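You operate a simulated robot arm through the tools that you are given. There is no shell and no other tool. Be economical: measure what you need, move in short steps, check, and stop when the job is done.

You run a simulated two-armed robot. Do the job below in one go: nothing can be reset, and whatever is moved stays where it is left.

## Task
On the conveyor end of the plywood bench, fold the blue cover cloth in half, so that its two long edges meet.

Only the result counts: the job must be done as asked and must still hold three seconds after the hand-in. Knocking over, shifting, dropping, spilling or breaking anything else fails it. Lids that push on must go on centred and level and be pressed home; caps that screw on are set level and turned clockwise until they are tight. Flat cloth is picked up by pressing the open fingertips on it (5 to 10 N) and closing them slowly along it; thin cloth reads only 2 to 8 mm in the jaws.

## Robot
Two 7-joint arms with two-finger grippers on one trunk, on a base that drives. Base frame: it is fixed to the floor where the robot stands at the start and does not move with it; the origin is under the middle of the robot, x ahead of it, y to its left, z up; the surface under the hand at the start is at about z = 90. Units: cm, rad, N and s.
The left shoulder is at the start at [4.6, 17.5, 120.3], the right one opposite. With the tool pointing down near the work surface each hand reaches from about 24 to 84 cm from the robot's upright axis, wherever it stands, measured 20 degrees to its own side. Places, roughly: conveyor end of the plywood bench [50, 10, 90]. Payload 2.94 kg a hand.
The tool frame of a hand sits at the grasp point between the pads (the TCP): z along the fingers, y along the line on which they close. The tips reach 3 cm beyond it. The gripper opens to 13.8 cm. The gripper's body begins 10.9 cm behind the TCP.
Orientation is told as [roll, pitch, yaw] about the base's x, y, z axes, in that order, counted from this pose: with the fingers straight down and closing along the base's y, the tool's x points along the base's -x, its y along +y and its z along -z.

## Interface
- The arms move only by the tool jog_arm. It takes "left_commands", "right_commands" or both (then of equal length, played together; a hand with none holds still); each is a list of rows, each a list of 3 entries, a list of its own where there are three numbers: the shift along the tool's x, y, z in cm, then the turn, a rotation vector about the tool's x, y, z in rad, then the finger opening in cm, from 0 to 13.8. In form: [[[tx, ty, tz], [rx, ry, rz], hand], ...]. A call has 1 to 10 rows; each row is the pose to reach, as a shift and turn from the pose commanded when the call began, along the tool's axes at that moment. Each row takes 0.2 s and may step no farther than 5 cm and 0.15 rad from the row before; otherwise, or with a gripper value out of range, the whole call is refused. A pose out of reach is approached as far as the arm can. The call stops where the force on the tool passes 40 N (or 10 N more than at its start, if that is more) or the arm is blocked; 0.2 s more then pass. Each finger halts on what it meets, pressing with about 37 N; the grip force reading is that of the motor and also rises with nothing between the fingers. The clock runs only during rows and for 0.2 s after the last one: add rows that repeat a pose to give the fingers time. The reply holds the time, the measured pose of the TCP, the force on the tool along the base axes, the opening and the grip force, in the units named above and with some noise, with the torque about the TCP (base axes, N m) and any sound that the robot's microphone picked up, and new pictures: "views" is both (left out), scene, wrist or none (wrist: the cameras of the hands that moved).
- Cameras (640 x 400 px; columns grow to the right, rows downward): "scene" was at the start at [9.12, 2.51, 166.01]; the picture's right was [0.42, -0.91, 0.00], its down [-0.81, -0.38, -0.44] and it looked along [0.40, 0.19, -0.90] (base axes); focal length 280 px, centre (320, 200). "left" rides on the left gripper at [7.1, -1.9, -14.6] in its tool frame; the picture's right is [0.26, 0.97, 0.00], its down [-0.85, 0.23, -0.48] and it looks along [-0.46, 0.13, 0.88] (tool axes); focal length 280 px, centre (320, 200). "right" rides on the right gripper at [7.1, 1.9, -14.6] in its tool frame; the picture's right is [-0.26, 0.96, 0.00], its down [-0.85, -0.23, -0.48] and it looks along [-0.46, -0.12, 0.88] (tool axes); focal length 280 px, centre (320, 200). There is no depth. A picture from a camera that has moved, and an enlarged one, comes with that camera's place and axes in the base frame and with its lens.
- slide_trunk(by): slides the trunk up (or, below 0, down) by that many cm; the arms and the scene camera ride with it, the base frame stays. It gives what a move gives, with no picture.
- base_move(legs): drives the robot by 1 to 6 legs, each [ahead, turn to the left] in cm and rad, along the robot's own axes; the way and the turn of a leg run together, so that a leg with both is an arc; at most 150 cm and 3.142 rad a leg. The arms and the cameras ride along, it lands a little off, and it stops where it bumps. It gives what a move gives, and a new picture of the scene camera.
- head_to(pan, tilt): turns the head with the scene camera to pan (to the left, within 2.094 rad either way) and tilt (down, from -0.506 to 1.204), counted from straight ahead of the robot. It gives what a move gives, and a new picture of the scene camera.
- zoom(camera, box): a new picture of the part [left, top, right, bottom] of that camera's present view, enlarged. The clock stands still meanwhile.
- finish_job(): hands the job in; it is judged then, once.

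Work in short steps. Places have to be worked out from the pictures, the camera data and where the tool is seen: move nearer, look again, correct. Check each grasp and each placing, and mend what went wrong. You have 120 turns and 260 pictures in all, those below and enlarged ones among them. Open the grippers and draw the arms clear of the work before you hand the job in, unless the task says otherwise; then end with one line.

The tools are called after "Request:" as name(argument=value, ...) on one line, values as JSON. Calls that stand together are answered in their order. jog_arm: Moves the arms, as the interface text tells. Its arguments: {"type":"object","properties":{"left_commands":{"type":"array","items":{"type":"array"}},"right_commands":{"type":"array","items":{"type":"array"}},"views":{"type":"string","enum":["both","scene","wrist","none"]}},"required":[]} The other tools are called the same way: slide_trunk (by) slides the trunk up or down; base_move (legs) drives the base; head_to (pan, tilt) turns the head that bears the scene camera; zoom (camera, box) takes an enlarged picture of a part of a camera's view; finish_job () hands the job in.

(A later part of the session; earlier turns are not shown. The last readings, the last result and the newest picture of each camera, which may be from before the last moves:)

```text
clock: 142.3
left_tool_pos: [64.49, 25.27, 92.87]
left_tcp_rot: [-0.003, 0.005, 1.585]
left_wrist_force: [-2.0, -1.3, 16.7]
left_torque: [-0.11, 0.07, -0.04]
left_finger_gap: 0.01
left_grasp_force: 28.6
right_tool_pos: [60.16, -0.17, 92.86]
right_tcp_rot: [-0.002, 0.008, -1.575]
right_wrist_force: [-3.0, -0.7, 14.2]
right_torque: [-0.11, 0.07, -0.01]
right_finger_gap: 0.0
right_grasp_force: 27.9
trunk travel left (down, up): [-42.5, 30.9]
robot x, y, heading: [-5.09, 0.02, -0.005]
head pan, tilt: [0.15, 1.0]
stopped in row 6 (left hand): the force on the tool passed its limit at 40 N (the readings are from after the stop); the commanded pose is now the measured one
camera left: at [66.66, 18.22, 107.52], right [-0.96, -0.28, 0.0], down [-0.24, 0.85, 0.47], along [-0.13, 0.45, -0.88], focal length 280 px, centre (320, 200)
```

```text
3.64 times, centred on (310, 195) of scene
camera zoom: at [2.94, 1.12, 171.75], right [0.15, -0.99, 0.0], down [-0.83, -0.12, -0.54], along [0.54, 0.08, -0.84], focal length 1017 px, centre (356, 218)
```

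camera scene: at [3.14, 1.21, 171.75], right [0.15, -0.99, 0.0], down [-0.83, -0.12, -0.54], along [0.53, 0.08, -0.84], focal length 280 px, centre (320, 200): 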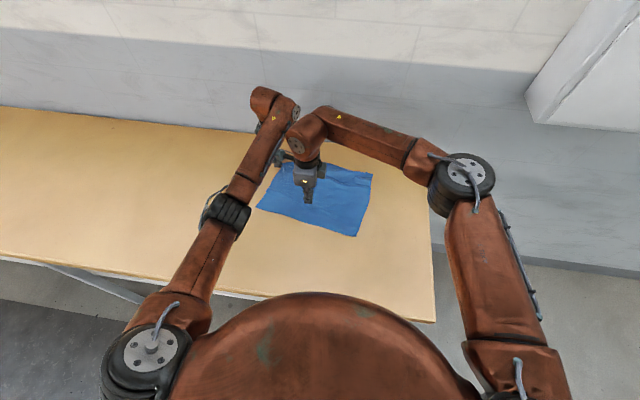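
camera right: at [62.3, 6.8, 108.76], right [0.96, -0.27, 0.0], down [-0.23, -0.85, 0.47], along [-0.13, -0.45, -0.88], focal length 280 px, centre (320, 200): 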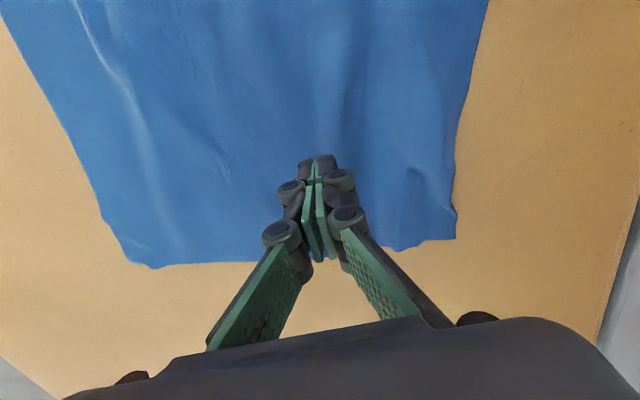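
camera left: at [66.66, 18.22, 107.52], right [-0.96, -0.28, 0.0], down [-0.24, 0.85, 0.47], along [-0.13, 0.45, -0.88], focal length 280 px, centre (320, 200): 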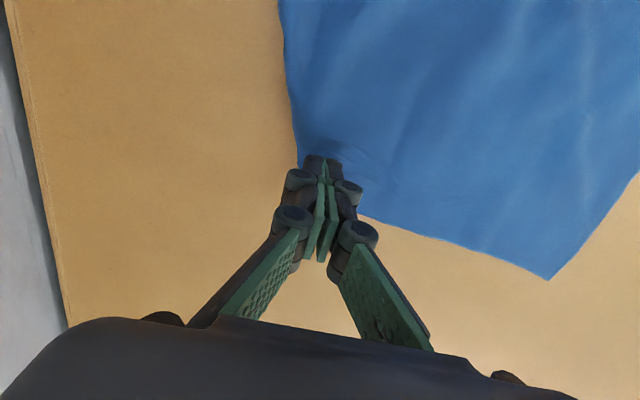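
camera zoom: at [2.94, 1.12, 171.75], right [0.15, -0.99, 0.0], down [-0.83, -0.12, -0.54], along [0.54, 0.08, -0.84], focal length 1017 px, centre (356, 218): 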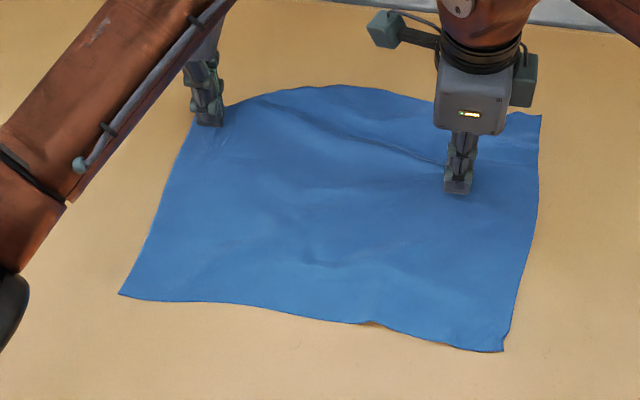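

The cloth is nearly flat; only the FL corner sits about 5 cm short. I drag it outward 4 cm more with slightly less pressure.

Request:
jog_arm(left_commands=[[[0, -0.7, -0.03], [0, 0, 0], 0], [[0, -1.4, -0.03], [0, 0, 0], 0], [[0, -2.1, -0.03], [0, 0, 0], 0], [[0, -2.8, -0.03], [0, 0, 0], 0], [[0, -3.5, -0.03], [0, 0, 0], 0], [[-0.1, -4.2, -0.03], [0, 0, 0], 0], [[-0.2, -4.8, -0.03], [0, 0, 0], 0], [[-0.2, -4.8, -2], [0, 0, 0], 1], [[-0.2, -4.8, -5], [0, 0, 0], 2.4], [[-0.2, -4.8, -8], [0, 0, 0], 2.4]], right_commands=[[[0, 0, 0], [0, 0, 0], 0], [[0, 0, 0], [0, 0, 0], 0], [[0, 0, 0], [0, 0, 0], 0], [[0, 0, 0], [0, 0, 0], 0], [[0, 0, 0], [0, 0, 0], 0], [[0, 0, 0], [0, 0, 0], 0], [[0, 0, 0], [0, 0, 0], 0], [[0, 0, -2], [0, 0, 0], 1], [[0, 0, -5], [0, 0, 0], 2.4], [[-1.5, 2, -7], [0, 0, 0], 2.4]], views="wrist")

Request:
zoom(camera="scene", box=[230, 140, 390, 250])

```text
clock: 144.5
left_tool_pos: [69.59, 25.48, 100.47]
left_tcp_rot: [0.006, 0.002, 1.585]
left_wrist_force: [0.1, -0.3, -0.2]
left_torque: [0.02, 0.04, 0.02]
left_finger_gap: 2.39
left_grasp_force: 0.1
right_tool_pos: [62.3, -1.92, 99.15]
right_tcp_rot: [-0.005, 0.004, -1.576]
right_wrist_force: [0.0, -0.2, 0.0]
right_torque: [-0.02, 0.03, 0.0]
right_finger_gap: 2.43
right_grasp_force: 0.1
trunk travel left (down, up): [-42.5, 30.9]
robot x, y, heading: [-5.23, 0.1, -0.003]
head pan, tilt: [0.15, 1.0]
camera right: at [64.32, 5.05, 113.82], right [0.96, -0.27, -0.01], down [-0.23, -0.85, 0.47], along [-0.13, -0.45, -0.88], focal length 280 px, centre (320, 200)
camera left: at [71.79, 18.37, 115.12], right [-0.96, -0.28, 0.0], down [-0.24, 0.85, 0.47], along [-0.14, 0.46, -0.88], focal length 280 px, centre (320, 200)
```

right: 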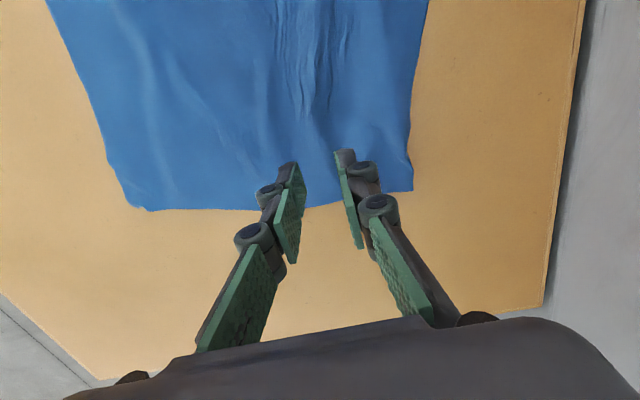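
left: 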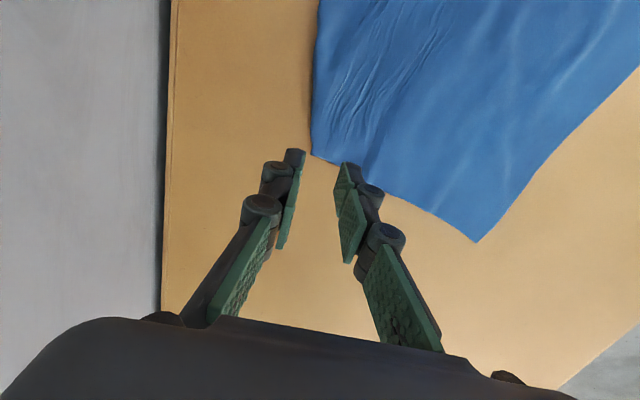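

```text
3.64 times, centred on (310, 195) of scene
camera zoom: at [3.32, 1.07, 171.73], right [0.15, -0.99, 0.0], down [-0.83, -0.12, -0.54], along [0.53, 0.08, -0.84], focal length 1017 px, centre (356, 218)
```

zoom: 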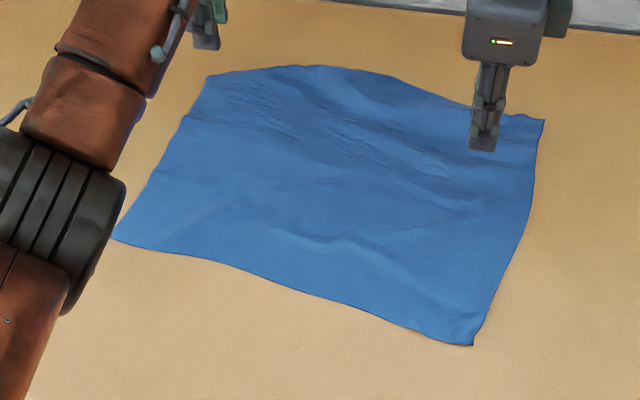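

The cloth is a clean single layer now: FL [69.9,26.9], FR [69.4,-8.4], NL [49.8,31.6], NR [44.1,-3.7]. Before refolding, the right hand needs a little more reach, so I raise the hands and drive 4 cm forward.

Request:
jog_arm(left_commands=[[[0, 1, -1], [0, 0, 0], 2.4], [[0, 2.5, -2], [0, 0, 0], 2.4], [[0, 4, -3], [0, 0, 0], 2.4]], right_commands=[[[-1, 0.5, -1], [0, 0, 0], 2.4], [[-2.5, 1, -2], [0, 0, 0], 2.4], [[-4, 1.5, -3], [0, 0, 0], 2.4]], views="none")

Request:
base_move(legs=[[4, 0]])

Request:
head_to(pan=0.2, tilt=1.1)

Request:
jog_arm(left_commands=[[[0, 0, 0], [0, 0, 0], 2.4], [[0, 0, 0], [0, 0, 0], 2.4], [[0, 0, 0], [0, 0, 0], 2.4]], views="none")

```text
clock: 145.3
left_tool_pos: [65.53, 25.49, 103.65]
left_tcp_rot: [0.005, 0.002, 1.585]
left_wrist_force: [0.0, -0.1, 0.4]
left_torque: [0.02, -0.02, 0.01]
left_finger_gap: 2.42
left_grasp_force: 0.0
right_tool_pos: [63.72, -5.86, 102.44]
right_tcp_rot: [-0.003, 0.007, -1.575]
right_wrist_force: [-0.2, 0.1, 0.8]
right_torque: [-0.02, -0.01, -0.01]
right_finger_gap: 2.4
right_grasp_force: 0.2
trunk travel left (down, up): [-42.5, 30.9]
robot x, y, heading: [-5.29, 0.0, -0.004]
head pan, tilt: [0.15, 1.0]
```

```text
clock: 146.7
left_tool_pos: [67.82, 32.53, 100.43]
left_tcp_rot: [0.047, 0.142, 1.939]
left_wrist_force: [-0.3, -1.2, -0.2]
left_torque: [0.13, 0.05, -0.03]
left_finger_gap: 2.41
left_grasp_force: 0.1
right_tool_pos: [72.93, -16.4, 108.75]
right_tcp_rot: [0.119, 0.052, -1.917]
right_wrist_force: [-1.7, 2.9, -2.9]
right_torque: [-0.48, -0.16, -0.07]
right_finger_gap: 2.39
right_grasp_force: 0.1
trunk travel left (down, up): [-42.5, 30.9]
robot x, y, heading: [-1.47, 0.27, -0.006]
head pan, tilt: [0.15, 1.0]
stopped in leg 1: the robot was blocked; the commanded pose is now the measured one
camera scene: at [19.08, 1.17, 171.94], right [0.14, -0.99, -0.01], down [-0.87, -0.12, -0.48], along [0.47, 0.08, -0.88], focal length 280 px, centre (320, 200)
```

scene: 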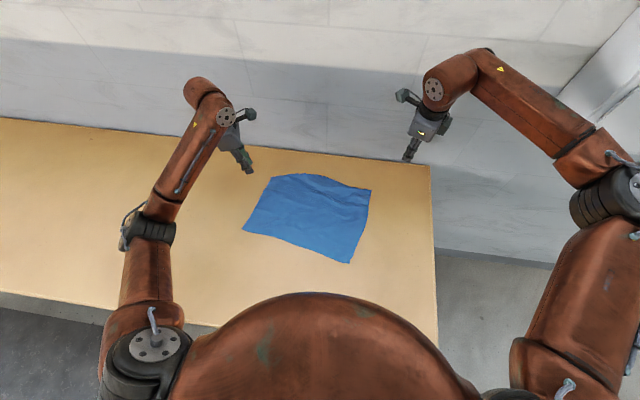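

```text
clock: 147.4
left_tool_pos: [62.16, 28.78, 105.67]
left_tcp_rot: [-0.081, 0.118, 1.764]
left_wrist_force: [0.2, -0.8, 0.0]
left_torque: [0.06, 0.06, 0.01]
left_finger_gap: 2.4
left_grasp_force: 0.0
right_tool_pos: [63.1, -11.97, 109.72]
right_tcp_rot: [0.134, 0.039, -1.77]
right_wrist_force: [-2.7, 3.2, -1.1]
right_torque: [-0.41, -0.28, 0.01]
right_finger_gap: 2.41
right_grasp_force: 0.1
trunk travel left (down, up): [-42.5, 30.9]
robot x, y, heading: [-0.94, 0.2, -0.003]
head pan, tilt: [0.201, 1.1]
camera scene: at [5.12, 1.41, 171.12], right [0.19, -0.98, 0.0], down [-0.87, -0.17, -0.46], along [0.45, 0.09, -0.89], focal length 280 px, centre (320, 200)
```

scene: 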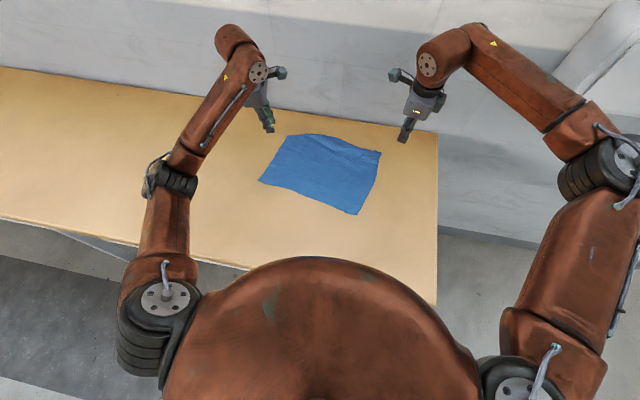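

```text
clock: 148.3
left_tool_pos: [63.61, 28.77, 105.09]
left_tcp_rot: [-0.09, 0.173, 1.809]
left_wrist_force: [0.6, 1.0, -1.6]
left_torque: [-0.12, 0.0, -0.05]
left_finger_gap: 2.43
left_grasp_force: 0.1
right_tool_pos: [65.23, -13.94, 110.28]
right_tcp_rot: [0.146, 0.05, -1.854]
right_wrist_force: [0.2, -1.0, -0.8]
right_torque: [0.13, 0.11, 0.0]
right_finger_gap: 2.38
right_grasp_force: 0.0
trunk travel left (down, up): [-42.5, 30.9]
robot x, y, heading: [-1.32, 0.57, -0.008]
head pan, tilt: [0.201, 1.1]
stopped in row 3 (right hand): the arm was blocked; the commanded pose is now the measured one
```

The hands seem to have brushed the wall behind the bench during the drive and were turned slightly; the cloth is untouched. I restore the hands' orientation in place.

Request:
jog_arm(left_commands=[[[0, 0.3, 0], [-0.028, -0.04, 0.06], 2.4], [[0, 0.6, 0], [-0.055, -0.08, 0.12], 2.4], [[0, 0.8, 0], [-0.083, -0.12, 0.185], 2.4], [[0, 1, 0], [-0.111, -0.162, 0.246], 2.4], [[0, 1, 0], [-0.111, -0.162, 0.246], 2.4]], right_commands=[[[0, -0.3, 0], [0.04, -0.01, -0.07], 2.4], [[0, -0.6, 0], [0.08, -0.015, -0.14], 2.4], [[0, -0.8, 0], [0.115, -0.02, -0.21], 2.4], [[0, -1, 0], [0.153, -0.029, -0.287], 2.4], [[0, -1, 0], [0.153, -0.029, -0.287], 2.4]], views="wrist")

```text
clock: 148.6
left_tool_pos: [57.03, 28.85, 107.55]
left_tcp_rot: [-0.133, 0.146, 1.764]
left_wrist_force: [1.6, -0.2, -0.8]
left_torque: [-0.04, 0.28, -0.04]
left_finger_gap: 2.4
left_grasp_force: 0.1
right_tool_pos: [58.74, -13.75, 112.69]
right_tcp_rot: [0.186, 0.049, -1.81]
right_wrist_force: [1.9, -0.1, -1.7]
right_torque: [-0.03, 0.3, -0.02]
right_finger_gap: 2.36
right_grasp_force: 0.1
trunk travel left (down, up): [-42.5, 30.9]
robot x, y, heading: [-1.13, 0.43, 0.001]
head pan, tilt: [0.201, 1.1]
stopped in row 1 (left hand): the arm was blocked; the commanded pose is now the measured one
camera right: at [59.38, -7.43, 127.89], right [0.86, -0.49, 0.17], down [-0.51, -0.77, 0.38], along [-0.06, -0.41, -0.91], focal length 280 px, centre (320, 200)
camera left: at [58.24, 24.21, 123.2], right [-0.89, -0.46, -0.09], down [-0.46, 0.83, 0.31], along [-0.07, 0.32, -0.95], focal length 280 px, centre (320, 200)
```

right: 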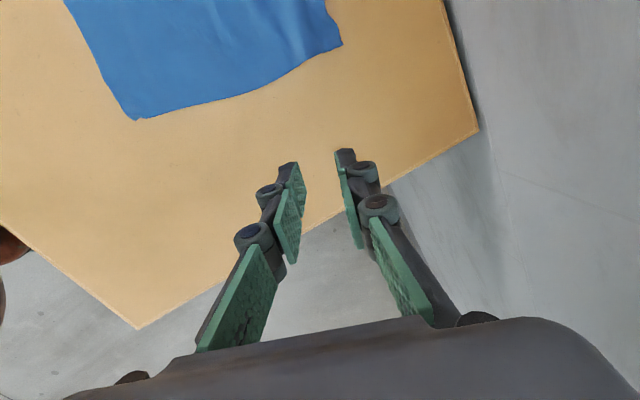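
left: 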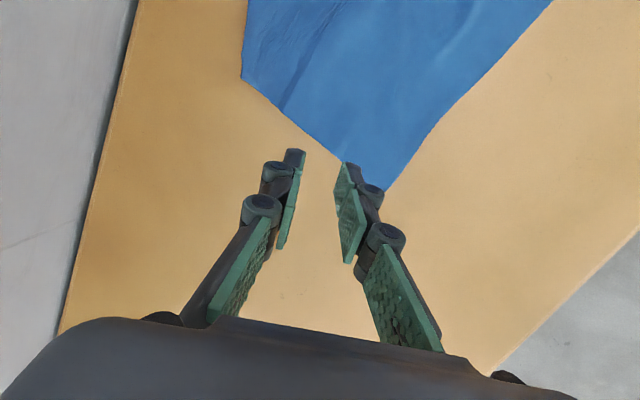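

The body is rocking from the drive. I wait with tiny trunk moves, which cost no pictures, until it is still.

Request:
slide_trunk(by=0.3)

Request:
slide_trunk(by=-0.3)

Request:
slide_trunk(by=0.3)

Request:
slide_trunk(by=-0.3)

Request:
slide_trunk(by=0.3)

Request:
slide_trunk(by=-0.3)

```text
clock: 149.1
left_tool_pos: [60.39, 29.16, 106.43]
left_tcp_rot: [-0.09, 0.119, 1.772]
left_wrist_force: [-0.8, -0.1, 0.0]
left_torque: [0.08, -0.16, 0.05]
left_finger_gap: 2.4
left_grasp_force: 0.1
right_tool_pos: [62.32, -13.57, 111.5]
right_tcp_rot: [0.148, 0.043, -1.811]
right_wrist_force: [-1.0, -0.8, 0.7]
right_torque: [0.01, -0.12, -0.03]
right_finger_gap: 2.39
right_grasp_force: 0.1
trunk travel left (down, up): [-42.8, 30.6]
robot x, y, heading: [-1.23, 0.41, -0.004]
head pan, tilt: [0.201, 1.1]
```

```text
clock: 149.7
left_tool_pos: [57.35, 29.35, 107.51]
left_tcp_rot: [-0.12, 0.125, 1.769]
left_wrist_force: [0.4, -0.4, 1.5]
left_torque: [-0.08, -0.06, 0.02]
left_finger_gap: 2.37
left_grasp_force: 0.0
right_tool_pos: [59.27, -13.7, 112.89]
right_tcp_rot: [0.18, 0.05, -1.806]
right_wrist_force: [-1.4, 0.3, 1.0]
right_torque: [-0.05, -0.09, 0.03]
right_finger_gap: 2.38
right_grasp_force: 0.0
trunk travel left (down, up): [-42.5, 30.9]
robot x, y, heading: [-1.32, 0.23, -0.001]
head pan, tilt: [0.201, 1.1]
```

```text
clock: 150.2
left_tool_pos: [59.14, 29.31, 106.94]
left_tcp_rot: [-0.102, 0.122, 1.771]
left_wrist_force: [0.1, 0.4, 0.6]
left_torque: [0.0, 0.04, 0.02]
left_finger_gap: 2.4
left_grasp_force: 0.0
right_tool_pos: [61.11, -13.57, 112.17]
right_tcp_rot: [0.165, 0.048, -1.81]
right_wrist_force: [0.6, -0.1, 0.0]
right_torque: [0.0, 0.06, 0.0]
right_finger_gap: 2.37
right_grasp_force: 0.1
trunk travel left (down, up): [-42.8, 30.6]
robot x, y, heading: [-1.33, 0.14, -0.008]
head pan, tilt: [0.201, 1.1]
```

```text
clock: 150.7
left_tool_pos: [59.42, 29.25, 106.3]
left_tcp_rot: [-0.098, 0.123, 1.769]
left_wrist_force: [-0.5, 0.3, -0.2]
left_torque: [-0.02, 0.02, 0.02]
left_finger_gap: 2.37
left_grasp_force: 0.0
right_tool_pos: [61.42, -13.64, 111.52]
right_tcp_rot: [0.16, 0.047, -1.81]
right_wrist_force: [0.5, 0.0, 0.3]
right_torque: [-0.05, 0.02, -0.03]
right_finger_gap: 2.41
right_grasp_force: 0.0
trunk travel left (down, up): [-42.5, 30.9]
robot x, y, heading: [-1.46, 0.48, -0.003]
head pan, tilt: [0.201, 1.1]
```

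```text
clock: 151.2
left_tool_pos: [59.11, 29.18, 106.79]
left_tcp_rot: [-0.1, 0.122, 1.771]
left_wrist_force: [0.7, -0.1, -1.0]
left_torque: [0.02, 0.06, -0.02]
left_finger_gap: 2.4
left_grasp_force: 0.0
right_tool_pos: [61.14, -13.78, 112.0]
right_tcp_rot: [0.162, 0.047, -1.81]
right_wrist_force: [-1.2, 0.6, -0.3]
right_torque: [0.01, 0.04, -0.01]
right_finger_gap: 2.39
right_grasp_force: 0.1
trunk travel left (down, up): [-42.8, 30.6]
robot x, y, heading: [-1.16, 0.58, -0.005]
head pan, tilt: [0.201, 1.1]
```

```text
clock: 151.7
left_tool_pos: [59.09, 29.25, 106.69]
left_tcp_rot: [-0.102, 0.123, 1.77]
left_wrist_force: [0.6, 0.5, -0.5]
left_torque: [-0.01, 0.0, -0.01]
left_finger_gap: 2.41
left_grasp_force: 0.0
right_tool_pos: [60.95, -13.49, 111.81]
right_tcp_rot: [0.165, 0.047, -1.81]
right_wrist_force: [-0.5, -0.2, 0.4]
right_torque: [0.0, 0.03, 0.0]
right_finger_gap: 2.39
right_grasp_force: 0.1
trunk travel left (down, up): [-42.5, 30.9]
robot x, y, heading: [-1.28, 0.09, -0.005]
head pan, tilt: [0.201, 1.1]
```

It is settled. I bring both hands upright again and position them above the far corners, left to [69.3, 25] and right to [69, -5.8].

Request:
jog_arm(left_commands=[[[0.6, -1, 1], [-0.015, -0.015, 0.03], 2.4], [[1.2, -2, 2], [-0.03, -0.03, 0.05], 2.4], [[1.8, -3, 3.5], [-0.045, -0.045, 0.08], 2.4], [[2.5, -4, 5], [-0.06, -0.06, 0.1], 2.4], [[3.2, -5, 6.5], [-0.075, -0.075, 0.13], 2.4], [[3.8, -6, 8], [-0.09, -0.09, 0.16], 2.4], [[4.5, -7.2, 9.3], [-0.105, -0.1, 0.18], 2.4], [[5.0, -8.1, 10.2], [-0.114, -0.113, 0.205], 2.4], [[5.0, -8.1, 10.2], [-0.114, -0.113, 0.205], 2.4]], right_commands=[[[1, 0.4, 1.5], [0.02, -0.003, -0.03], 2.4], [[2, 0.8, 3.3], [0.045, -0.006, -0.06], 2.4], [[3.2, 1.2, 5.2], [0.065, -0.01, -0.09], 2.4], [[4.4, 1.7, 7.2], [0.085, -0.013, -0.12], 2.4], [[5.5, 2.2, 9.2], [0.107, -0.017, -0.15], 2.4], [[6.6, 2.7, 11.2], [0.13, -0.02, -0.18], 2.4], [[7.7, 3.1, 13.2], [0.15, -0.024, -0.21], 2.4], [[8.7, 3.5, 14.8], [0.171, -0.027, -0.243], 2.4], [[8.7, 3.5, 14.8], [0.171, -0.027, -0.243], 2.4]], views="wrist")

```text
clock: 153.7
left_tool_pos: [69.0, 25.17, 98.12]
left_tcp_rot: [0.0, -0.003, 1.569]
left_wrist_force: [0.2, -0.8, 0.6]
left_torque: [0.02, -0.02, -0.03]
left_finger_gap: 2.4
left_grasp_force: 0.1
right_tool_pos: [68.87, -5.82, 98.18]
right_tcp_rot: [0.001, -0.001, -1.568]
right_wrist_force: [-0.3, -0.6, -0.1]
right_torque: [-0.01, 0.01, 0.01]
right_finger_gap: 2.41
right_grasp_force: 0.1
trunk travel left (down, up): [-42.5, 30.9]
robot x, y, heading: [-1.08, 0.24, -0.003]
head pan, tilt: [0.201, 1.1]
camera right: at [70.63, 1.16, 112.88], right [0.97, -0.26, 0.0], down [-0.23, -0.85, 0.48], along [-0.12, -0.46, -0.88], focal length 280 px, centre (320, 200)
camera left: at [71.05, 17.97, 112.62], right [-0.97, -0.26, 0.0], down [-0.23, 0.85, 0.48], along [-0.12, 0.46, -0.88], focal length 280 px, centre (320, 200)
```

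right: 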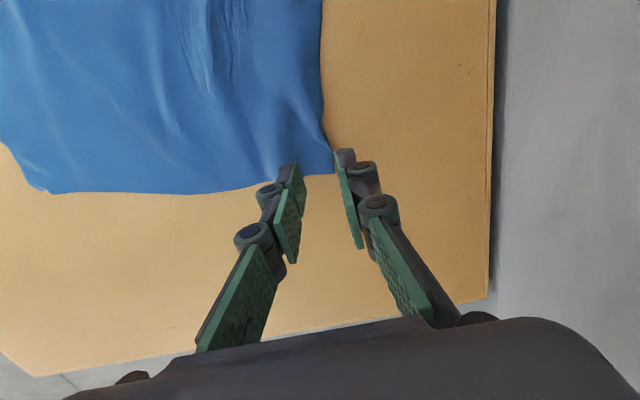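
left: 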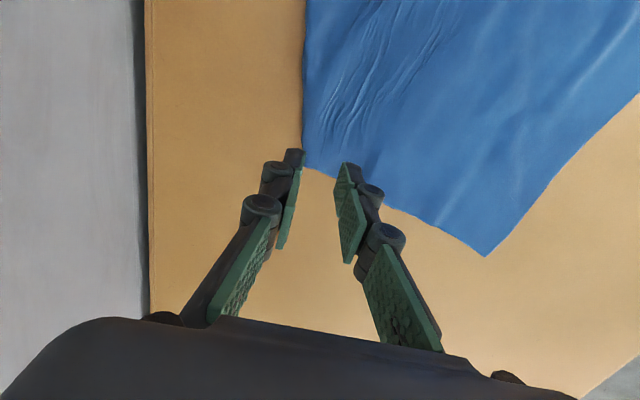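

The hands are very well placed. The left edge is at x≈70.8, so I shift the left 1 cm out; the right is right already. I descend, press and close in one slow motion.

Request:
jog_arm(left_commands=[[[0, -0.6, 2], [0, 0, 0], 2.4], [[0, -1.1, 4], [0, 0, 0], 2.4], [[0, -1.1, 4.9], [0, 0, 0], 2.4], [[0, -1.1, 5.2], [0, 0, 0], 2.4], [[0, -1.1, 5.28], [0, 0, 0], 2.0], [[0, -1.1, 5.3], [0, 0, 0], 1.6], [[0, -1.1, 5.32], [0, 0, 0], 1.2], [[0, -1.1, 5.34], [0, 0, 0], 0.8], [[0, -1.1, 5.36], [0, 0, 0], 0.4], [[0, -1.1, 5.36], [0, 0, 0], 0]], right_commands=[[[0, 0, 2], [0, 0, 0], 2.4], [[0, 0, 4], [0, 0, 0], 2.4], [[0, 0, 4.9], [0, 0, 0], 2.4], [[0, 0, 5.25], [0, 0, 0], 2.4], [[0, 0, 5.33], [0, 0, 0], 2.0], [[0, 0, 5.35], [0, 0, 0], 1.6], [[0, 0, 5.37], [0, 0, 0], 1.2], [[0, 0, 5.39], [0, 0, 0], 0.8], [[0, 0, 5.41], [0, 0, 0], 0.4], [[0, 0, 5.41], [0, 0, 0], 0]], views="wrist")

```text
clock: 155.9
left_tool_pos: [70.08, 24.99, 93.03]
left_tcp_rot: [-0.001, -0.001, 1.569]
left_wrist_force: [-0.5, 1.1, 18.7]
left_torque: [-0.1, 0.1, -0.02]
left_finger_gap: 0.27
left_grasp_force: 26.6
right_tool_pos: [68.81, -5.81, 92.93]
right_tcp_rot: [-0.001, 0.001, -1.569]
right_wrist_force: [-1.2, 0.8, 1.2]
right_torque: [-0.08, 0.09, -0.01]
right_finger_gap: 0.37
right_grasp_force: 30.3
trunk travel left (down, up): [-42.5, 30.9]
robot x, y, heading: [-0.97, 0.65, -0.008]
head pan, tilt: [0.201, 1.1]
camera right: at [70.63, 1.21, 107.53], right [0.97, -0.26, 0.0], down [-0.23, -0.85, 0.47], along [-0.12, -0.46, -0.88], focal length 280 px, centre (320, 200)
camera left: at [72.05, 17.91, 107.55], right [-0.97, -0.26, 0.0], down [-0.23, 0.85, 0.48], along [-0.12, 0.46, -0.88], focal length 280 px, centre (320, 200)
```

right: 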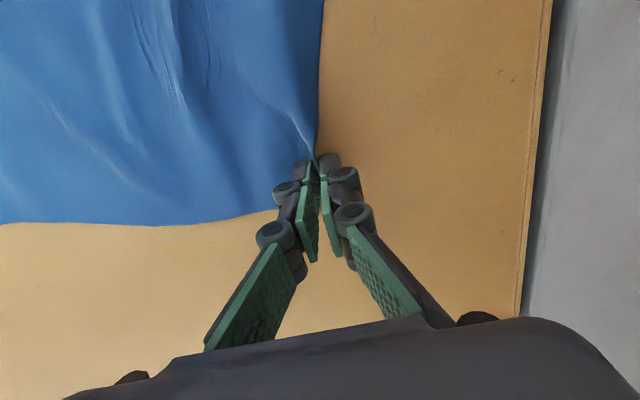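
left: 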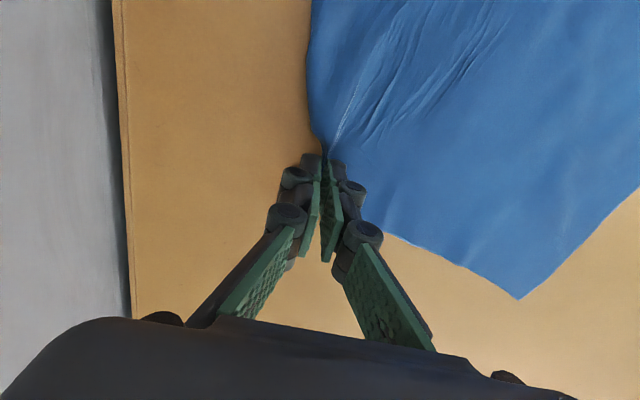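

Both hands grip (0.27 and 0.37), and this time the edge runs straight into the jaws with no strip left outside. I start the slow arc.

Request:
jog_arm(left_commands=[[[0, 0, -1.3], [0, 0, 0], 0], [[0, 0.3, -2.6], [0, 0, 0], 0], [[-0.2, 0.8, -3.9], [0, 0, 0], 0], [[-0.4, 1.5, -5.1], [0, 0, 0], 0], [[-0.6, 2.3, -6.3], [0, 0, 0], 0], [[-0.9, 3.3, -7.4], [0, 0, 0], 0], [[-1.2, 4.5, -8.4], [0, 0, 0], 0], [[-1.5, 5.8, -9.2], [0, 0, 0], 0], [[-1.9, 7.2, -9.8], [0, 0, 0], 0], [[-2.2, 8.6, -10.2], [0, 0, 0], 0]], right_commands=[[[0, 0, -1.3], [0, 0, 0], 0], [[0, -0.4, -2.6], [0, 0, 0], 0], [[0.2, -1, -3.9], [0, 0, 0], 0], [[0.4, -1.8, -5.1], [0, 0, 0], 0], [[0.6, -2.8, -6.3], [0, 0, 0], 0], [[0.8, -4, -7.4], [0, 0, 0], 0], [[1.1, -5.4, -8.4], [0, 0, 0], 0], [[1.4, -7, -9.2], [0, 0, 0], 0], [[1.7, -8.7, -9.8], [0, 0, 0], 0], [[2, -10.4, -10.2], [0, 0, 0], 0]], views="wrist")

Request:
zoom(camera="scene", box=[230, 110, 410, 230])

```text
clock: 158.1
left_tool_pos: [61.63, 27.4, 102.88]
left_tcp_rot: [0.001, -0.001, 1.57]
left_wrist_force: [0.4, -1.4, 5.7]
left_torque: [-0.07, -0.16, -0.02]
left_finger_gap: 0.05
left_grasp_force: 27.9
right_tool_pos: [58.48, -4.07, 102.98]
right_tcp_rot: [0.001, 0.0, -1.569]
right_wrist_force: [-0.3, 0.2, 0.8]
right_torque: [-0.02, -0.01, 0.01]
right_finger_gap: 0.43
right_grasp_force: 30.3
trunk travel left (down, up): [-42.5, 30.9]
robot x, y, heading: [-1.47, 0.22, -0.005]
head pan, tilt: [0.201, 1.1]
camera right: at [60.31, 3.07, 117.7], right [0.97, -0.26, 0.0], down [-0.23, -0.85, 0.48], along [-0.12, -0.46, -0.88], focal length 280 px, centre (320, 200)
camera left: at [63.58, 20.29, 117.45], right [-0.97, -0.26, 0.0], down [-0.23, 0.85, 0.48], along [-0.12, 0.46, -0.88], focal length 280 px, centre (320, 200)
```

right: 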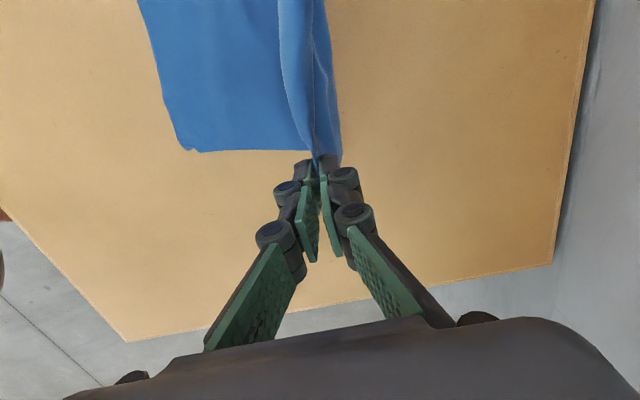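
left: 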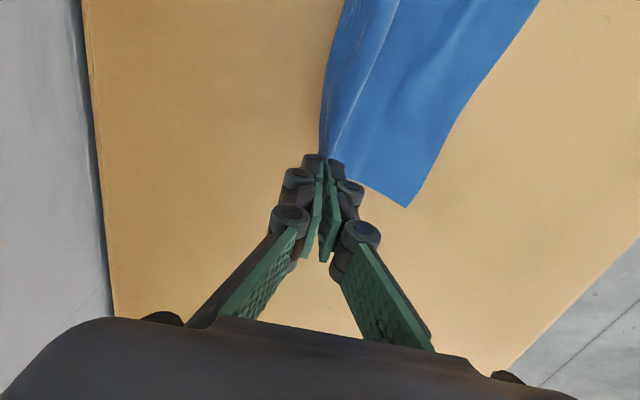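

```text
3.33 times, centred on (320, 170) of scene
camera zoom: at [6.38, 1.41, 171.1], right [0.19, -0.98, 0.0], down [-0.87, -0.17, -0.45], along [0.45, 0.09, -0.89], focal length 932 px, centre (320, 300)
```

zoom: 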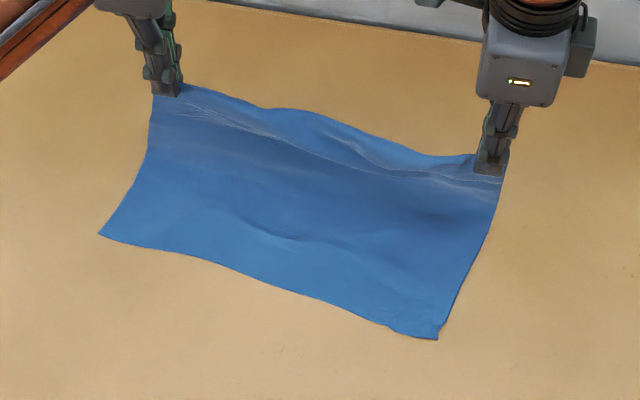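

Both still hold. The near corners are NL [50.3,33] and NR [44.6,-1.9]. I carry on over and partly down, spreading the hands a touch to tighten the edge between them.

Request:
jog_arm(left_commands=[[[-0.6, 1.2, -0.2], [0, 0, 0], 0], [[-1.1, 2.4, -0.3], [0, 0, 0], 0], [[-1.6, 3.6, -0.2], [0, 0, 0], 0], [[-2.1, 4.8, 0], [0, 0, 0], 0], [[-2.6, 6, 0.5], [0, 0, 0], 0], [[-3.1, 7.2, 1.2], [0, 0, 0], 0], [[-3.5, 8.3, 2.1], [0, 0, 0], 0], [[-3.9, 9.3, 3.2], [0, 0, 0], 0], [[-4.2, 10.2, 4.4], [0, 0, 0], 0], [[-4.4, 10.9, 5.6], [0, 0, 0], 0]], right_commands=[[[0.3, -1.4, -0.2], [0, 0, 0], 0], [[0.7, -2.8, -0.3], [0, 0, 0], 0], [[1.1, -4.2, -0.2], [0, 0, 0], 0], [[1.5, -5.6, 0], [0, 0, 0], 0], [[1.9, -7, 0.5], [0, 0, 0], 0], [[2.3, -8.4, 1.2], [0, 0, 0], 0], [[2.7, -9.7, 2.1], [0, 0, 0], 0], [[3.1, -10.9, 3.2], [0, 0, 0], 0], [[3.5, -12, 4.4], [0, 0, 0], 0], [[3.7, -12.8, 5.6], [0, 0, 0], 0]], views="wrist")

Request:
zoom(camera="scene", box=[230, 110, 410, 230])

```text
clock: 160.3
left_tool_pos: [50.65, 31.79, 97.27]
left_tcp_rot: [0.001, 0.0, 1.57]
left_wrist_force: [-0.1, -0.2, 6.0]
left_torque: [0.02, -0.07, 0.0]
left_finger_gap: 0.07
left_grasp_force: 30.4
right_tool_pos: [45.58, -0.27, 97.4]
right_tcp_rot: [-0.002, 0.0, -1.569]
right_wrist_force: [-0.9, 0.7, -2.4]
right_torque: [-0.05, -0.03, 0.03]
right_finger_gap: 0.61
right_grasp_force: 41.3
trunk travel left (down, up): [-42.5, 30.9]
robot x, y, heading: [-1.21, 0.52, -0.008]
head pan, tilt: [0.201, 1.1]
camera right: at [47.38, 6.8, 112.08], right [0.97, -0.26, 0.0], down [-0.23, -0.85, 0.48], along [-0.13, -0.46, -0.88], focal length 280 px, centre (320, 200)
camera left: at [52.53, 24.68, 111.83], right [-0.97, -0.26, 0.0], down [-0.23, 0.85, 0.48], along [-0.12, 0.46, -0.88], focal length 280 px, centre (320, 200)
```

right: 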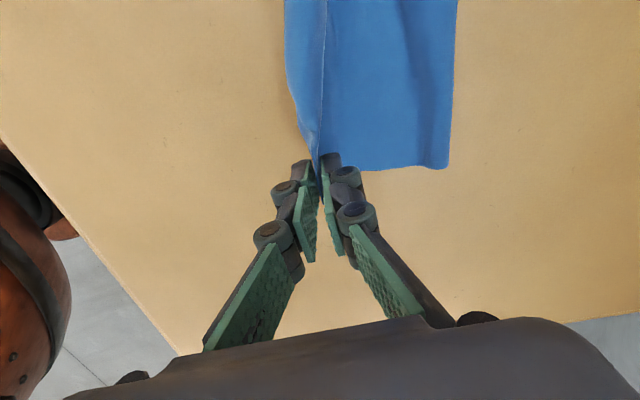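
left: 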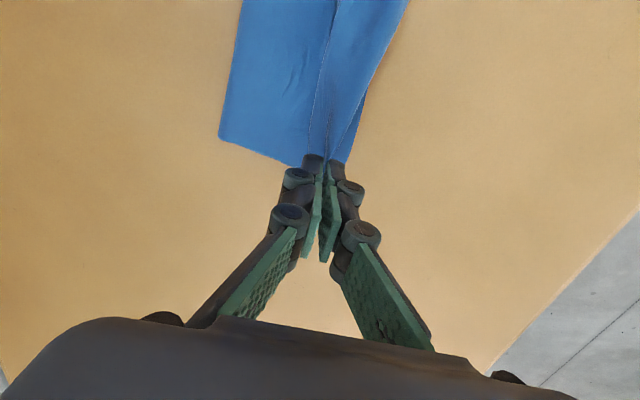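

```text
3.33 times, centred on (320, 170) of scene
camera zoom: at [6.47, 1.4, 171.09], right [0.19, -0.98, 0.0], down [-0.87, -0.17, -0.45], along [0.45, 0.09, -0.89], focal length 932 px, centre (320, 300)
```

zoom: 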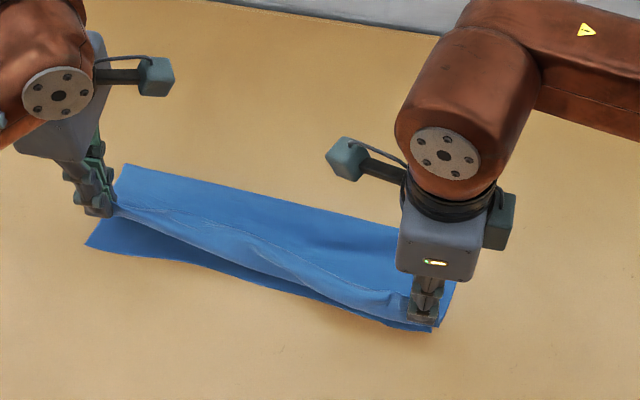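

The edge is nearly home, with a narrow strip of about 2 cm lying on top between the hands. I lower with the pinches slightly nearer to me, so the raw edge itself meets the near edge, then release slowly and rise.

Request:
jog_arm(left_commands=[[[0, 0.2, 1.5], [0, 0, 0], 0], [[0, 0.4, 2.8], [0, 0, 0], 0], [[0, 0.6, 3.8], [0, 0, 0], 0], [[0, 0.6, 4.1], [0, 0, 0], 0], [[0, 0.6, 4.1], [0, 0, 0], 0.9], [[0, 0.6, 4.1], [0, 0, 0], 1.6], [[0, 0.6, 4.0], [0, 0, 0], 2.4], [[0, 0.6, 3], [0, 0, 0], 2.4], [[0, 0.6, 0], [0, 0, 0], 2.4], [[0, 0.6, -4], [0, 0, 0], 2.4]], right_commands=[[[0, -0.1, 1.5], [0, 0, 0], 0], [[0, -0.3, 2.8], [0, 0, 0], 0], [[0, -0.4, 3.8], [0, 0, 0], 0], [[0, -0.4, 4.2], [0, 0, 0], 0], [[0, -0.4, 4.2], [0, 0, 0], 0.9], [[0, -0.4, 4.2], [0, 0, 0], 1.6], [[0, -0.4, 4.1], [0, 0, 0], 2.4], [[0, -0.4, 3], [0, 0, 0], 2.4], [[0, -0.4, 0], [0, 0, 0], 2.4], [[0, -0.4, -4], [0, 0, 0], 2.4]], views="wrist")

Request:
zoom(camera="scene", box=[230, 110, 410, 230])

```text
clock: 162.5
left_tool_pos: [50.06, 31.86, 101.25]
left_tcp_rot: [0.0, 0.002, 1.569]
left_wrist_force: [-0.4, 0.5, 0.1]
left_torque: [0.0, -0.03, 0.02]
left_finger_gap: 2.38
left_grasp_force: 0.0
right_tool_pos: [45.27, -0.45, 101.49]
right_tcp_rot: [0.003, -0.001, -1.569]
right_wrist_force: [-0.9, -0.8, -0.2]
right_torque: [0.01, -0.02, -0.01]
right_finger_gap: 2.4
right_grasp_force: 0.1
trunk travel left (down, up): [-42.5, 30.9]
robot x, y, heading: [-1.17, 0.42, -0.003]
head pan, tilt: [0.201, 1.1]
camera right: at [47.05, 6.64, 116.11], right [0.97, -0.26, 0.0], down [-0.23, -0.85, 0.48], along [-0.12, -0.46, -0.88], focal length 280 px, centre (320, 200)
camera left: at [52.04, 24.72, 115.82], right [-0.97, -0.26, 0.0], down [-0.23, 0.85, 0.48], along [-0.12, 0.46, -0.88], focal length 280 px, centre (320, 200)
```

right: 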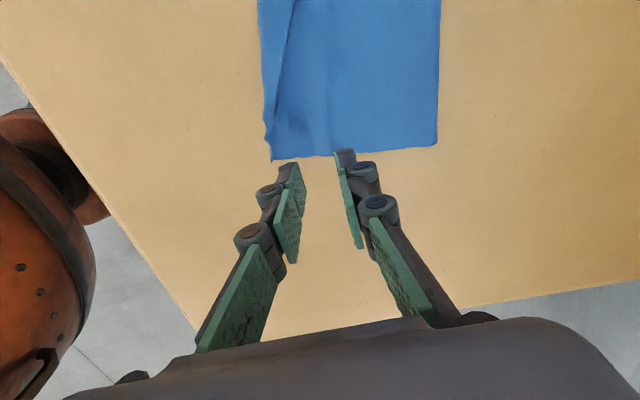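
left: 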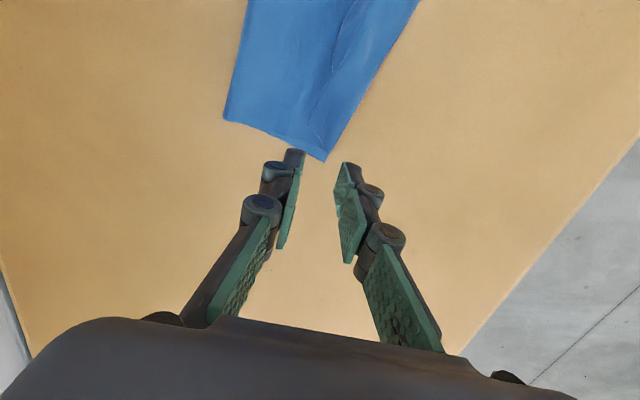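

```text
3.33 times, centred on (320, 170) of scene
camera zoom: at [6.38, 1.35, 171.1], right [0.19, -0.98, 0.0], down [-0.87, -0.17, -0.45], along [0.45, 0.09, -0.89], focal length 932 px, centre (320, 300)
```

zoom: 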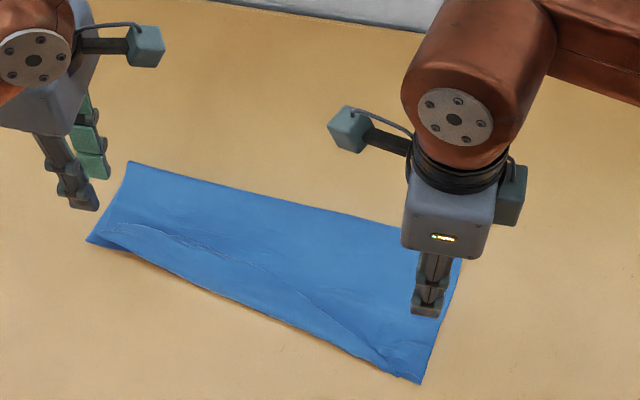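

This is a good fold: at the right the corners coincide, and at the left they nearly do. Only in the middle is a strip up to 3 cm wide turned back on top. I bring the left hand over the middle to look at and mend it, and the right withdraws.

Request:
jog_arm(left_commands=[[[2, 0.2, -1], [0, 0, 0], 1.6], [[4, 0.4, -2], [0, 0, 0], 1.6], [[6, 0.6, -2], [0, 0, 0], 1.6], [[8, 0.8, -2], [0, 0, 0], 1.6], [[10, 1, -2], [0, 0, 0], 1.6], [[12, 1.2, -1], [0, 0, 0], 1.6], [[14, 1.5, 0], [0, 0, 0], 1.6]], right_commands=[[[-2, 0, -1], [0, 0, 0], 2], [[-4, 0, -3], [0, 0, 0], 2], [[-6, 0, -5], [0, 0, 0], 2], [[-8.5, 0.5, -6], [0, 0, 0], 2], [[-11, 1, -6], [0, 0, 0], 2], [[-13.5, 1.5, -6], [0, 0, 0], 2], [[-16, 2, -6], [0, 0, 0], 2]], views="none")

Request:
zoom(camera="left", box=[220, 0, 480, 220])

Request:
zoom(camera="scene", box=[240, 140, 380, 230])

```text
clock: 164.1
left_tool_pos: [48.26, 17.76, 101.3]
left_tcp_rot: [-0.001, -0.001, 1.572]
left_wrist_force: [0.2, 0.1, 0.2]
left_torque: [0.03, 0.01, -0.03]
left_finger_gap: 1.61
left_grasp_force: 0.1
right_tool_pos: [47.17, -16.46, 107.37]
right_tcp_rot: [-0.003, 0.001, -1.569]
right_wrist_force: [-0.3, -1.3, 0.4]
right_torque: [0.01, -0.02, -0.01]
right_finger_gap: 2.0
right_grasp_force: 0.0
trunk travel left (down, up): [-42.5, 30.9]
robot x, y, heading: [-1.19, -0.1, -0.007]
head pan, tilt: [0.201, 1.1]
```

```text
1.82 times, centred on (350, 110) of left
camera zoom: at [50.38, 10.69, 115.89], right [-0.97, -0.26, 0.0], down [-0.23, 0.85, 0.48], along [-0.12, 0.46, -0.88], focal length 510 px, centre (266, 364)
```

zoom: 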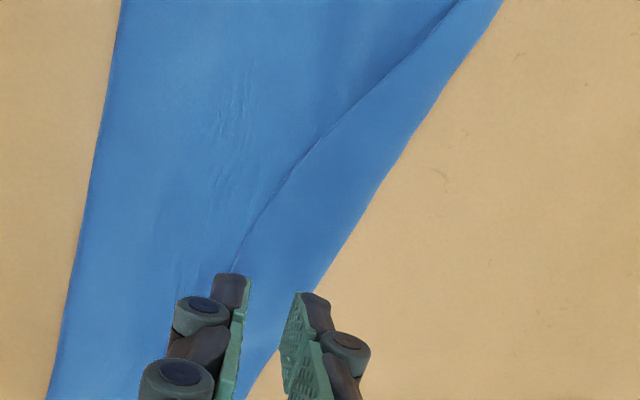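

```text
4.44 times, centred on (310, 185) of scene
camera zoom: at [6.48, 1.22, 171.09], right [0.19, -0.98, 0.0], down [-0.87, -0.17, -0.45], along [0.45, 0.09, -0.89], focal length 1243 px, centre (364, 267)
```

zoom: 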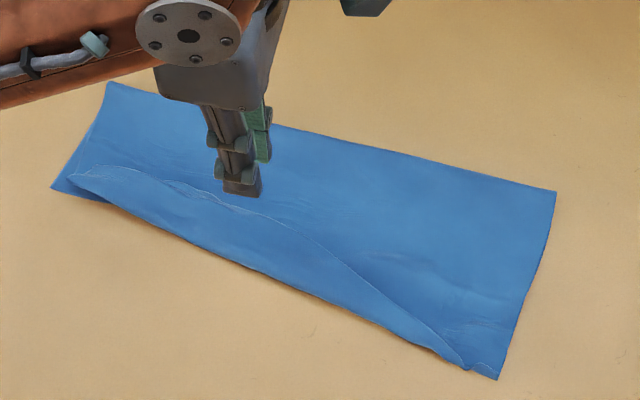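

I measured the layers. At the right end the top layer overshoots the near corner by about 4.5 cm onto bare bench: FR [40.1,-1.4] against NR [44.7,-2]. In the middle the strip is turned back. I fix the right end first by straddling the overhanging edge near FR and pinching it.

Request:
jog_arm(right_commands=[[[2, -0.7, 1], [0, 0, 0], 2.4], [[4.5, -1.5, 2], [0, 0, 0], 2.4], [[7, -2.3, 3], [0, 0, 0], 2.4], [[9.5, -3.1, 4.5], [0, 0, 0], 2.4], [[12, -3.9, 6], [0, 0, 0], 2.4], [[14.5, -4.8, 7.5], [0, 0, 0], 2.4], [[16.7, -5.6, 9], [0, 0, 0], 2.4], [[17.2, -5.9, 11], [0, 0, 0], 2.4], [[17.2, -5.9, 12.8], [0, 0, 0], 2.4]], views="wrist")

```text
clock: 166.1
left_tool_pos: [48.3, 17.85, 101.29]
left_tcp_rot: [0.0, 0.0, 1.569]
left_wrist_force: [0.1, 0.1, 0.5]
left_torque: [0.02, -0.01, -0.01]
left_finger_gap: 1.61
left_grasp_force: 0.0
right_tool_pos: [41.16, 0.85, 94.52]
right_tcp_rot: [0.0, -0.001, -1.568]
right_wrist_force: [0.3, -0.5, 0.2]
right_torque: [-0.01, 0.01, -0.03]
right_finger_gap: 2.38
right_grasp_force: 0.0
trunk travel left (down, up): [-42.5, 30.9]
robot x, y, heading: [-1.05, -0.01, -0.01]
head pan, tilt: [0.201, 1.1]
camera right: at [43.07, 8.01, 109.2], right [0.97, -0.26, 0.0], down [-0.23, -0.85, 0.48], along [-0.13, -0.46, -0.88], focal length 280 px, centre (320, 200)
```

right: 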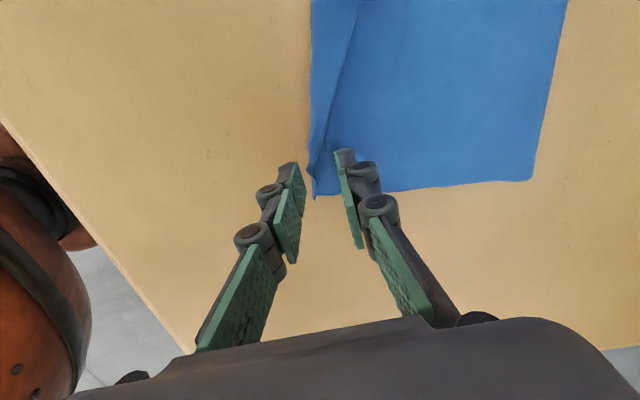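

The edge sits between the fingers as wanted. I descend, close, lift 3 cm, move 4.3 cm away from me and lower again, still holding.

Request:
jog_arm(right_commands=[[[0, 0, 1], [0, 0, 0], 2.4], [[0, 0, 1.5], [0, 0, 0], 2.4], [[0, 0, 1.65], [0, 0, 0], 2.0], [[0, 0, 1.67], [0, 0, 0], 1.6], [[0, 0, 1.69], [0, 0, 0], 1.2], [[0, 0, 1.7], [0, 0, 0], 0.8], [[0, 0, 1.7], [0, 0, 0], 0.4], [[0, 0, 1.7], [0, 0, 0], 0], [[0, 0, 1.7], [0, 0, 0], 0]], views="none")

Request:
jog_arm(right_commands=[[[0, 0.2, -1.5], [0, 0, 0], 0], [[0, 0.8, -3], [0, 0, 0], 0], [[-0.2, 1.6, -3.5], [0, 0, 0], 0], [[-0.4, 2.6, -3.5], [0, 0, 0], 0], [[-0.6, 3.6, -3], [0, 0, 0], 0], [[-0.8, 4.2, -1.8], [0, 0, 0], 0], [[-0.8, 4.3, -0.6], [0, 0, 0], 0], [[-0.8, 4.3, -0.3], [0, 0, 0], 0]], views="wrist")

Request:
zoom(camera="scene", box=[240, 140, 380, 230])

```text
clock: 168.1
left_tool_pos: [48.45, 17.84, 101.18]
left_tcp_rot: [0.0, 0.001, 1.57]
left_wrist_force: [0.5, -0.8, -0.3]
left_torque: [-0.02, 0.02, -0.02]
left_finger_gap: 1.59
left_grasp_force: 0.0
right_tool_pos: [41.23, 0.99, 93.07]
right_tcp_rot: [0.0, 0.0, -1.569]
right_wrist_force: [2.2, -0.7, 10.5]
right_torque: [-0.01, -0.05, 0.0]
right_finger_gap: 0.33
right_grasp_force: 37.4
trunk travel left (down, up): [-42.5, 30.9]
robot x, y, heading: [-1.24, 0.21, -0.006]
head pan, tilt: [0.201, 1.1]
```

```text
clock: 169.9
left_tool_pos: [48.37, 18.02, 101.29]
left_tcp_rot: [0.001, 0.0, 1.569]
left_wrist_force: [-0.2, 0.6, 0.4]
left_torque: [-0.01, -0.01, 0.02]
left_finger_gap: 1.61
left_grasp_force: 0.0
right_tool_pos: [45.59, 0.26, 93.09]
right_tcp_rot: [-0.002, -0.001, -1.569]
right_wrist_force: [-1.1, 0.0, 1.5]
right_torque: [0.01, 0.0, 0.02]
right_finger_gap: 0.5
right_grasp_force: 30.3
trunk travel left (down, up): [-42.5, 30.9]
robot x, y, heading: [-1.06, -0.15, -0.008]
head pan, tilt: [0.201, 1.1]
camera right: at [47.45, 7.25, 107.78], right [0.97, -0.26, 0.0], down [-0.23, -0.85, 0.48], along [-0.12, -0.46, -0.88], focal length 280 px, centre (320, 200)
```

right: 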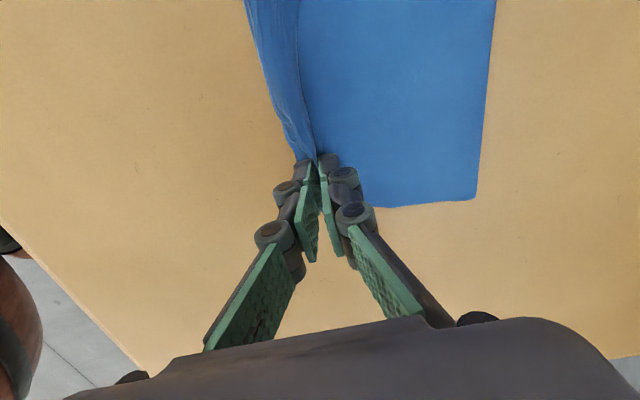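

```text
4.44 times, centred on (310, 185) of scene
camera zoom: at [6.47, 1.38, 171.09], right [0.19, -0.98, 0.0], down [-0.87, -0.17, -0.45], along [0.45, 0.09, -0.89], focal length 1243 px, centre (364, 267)
```

zoom: 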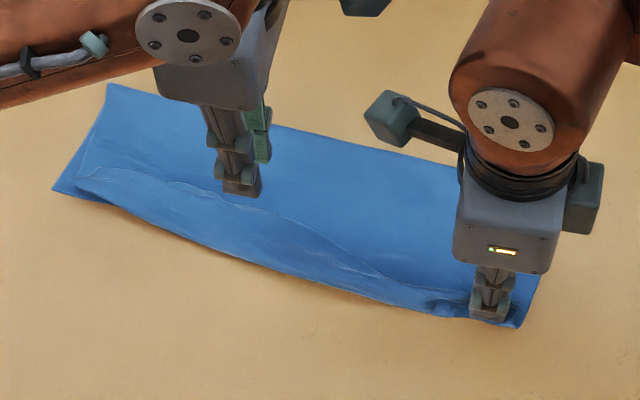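

The right end now lies in place. The right keeps holding while the left pinches the turned-back strip at its raw edge in the middle, near [49.4, 19.5].

Request:
jog_arm(left_commands=[[[-0.8, -0.5, 2.5], [0, 0, 0], 1.4], [[-1.5, -1, 5], [0, 0, 0], 1.4], [[-1.5, -1, 7], [0, 0, 0], 1.4], [[-1.5, -1, 7.9], [0, 0, 0], 1.4], [[-1.5, -1, 8.2], [0, 0, 0], 1.3], [[-1.5, -1, 8.3], [0, 0, 0], 1.0], [[-1.5, -1, 8.3], [0, 0, 0], 0.7], [[-1.5, -1, 8.3], [0, 0, 0], 0.4], [[-1.5, -1, 8.3], [0, 0, 0], 0], [[-1.5, -1, 8.3], [0, 0, 0], 0]], views="wrist")

```text
clock: 172.1
left_tool_pos: [49.58, 19.23, 93.02]
left_tcp_rot: [-0.001, 0.0, 1.57]
left_wrist_force: [-0.1, 0.2, 0.4]
left_torque: [-0.01, -0.04, 0.01]
left_finger_gap: 0.02
left_grasp_force: 29.5
right_tool_pos: [45.53, 0.27, 93.27]
right_tcp_rot: [-0.003, 0.0, -1.569]
right_wrist_force: [-0.4, -0.4, 0.5]
right_torque: [0.08, -0.04, 0.03]
right_finger_gap: 0.51
right_grasp_force: 29.6
trunk travel left (down, up): [-42.5, 30.9]
robot x, y, heading: [-1.27, 0.33, -0.007]
head pan, tilt: [0.201, 1.1]
camera left: at [51.56, 12.11, 107.63], right [-0.97, -0.26, 0.0], down [-0.23, 0.85, 0.48], along [-0.12, 0.46, -0.88], focal length 280 px, centre (320, 200)
```

left: 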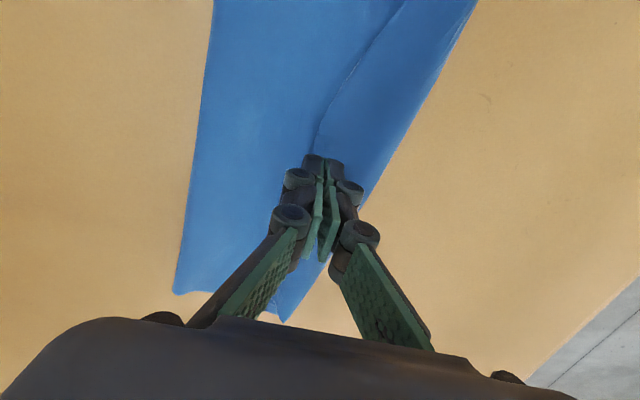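

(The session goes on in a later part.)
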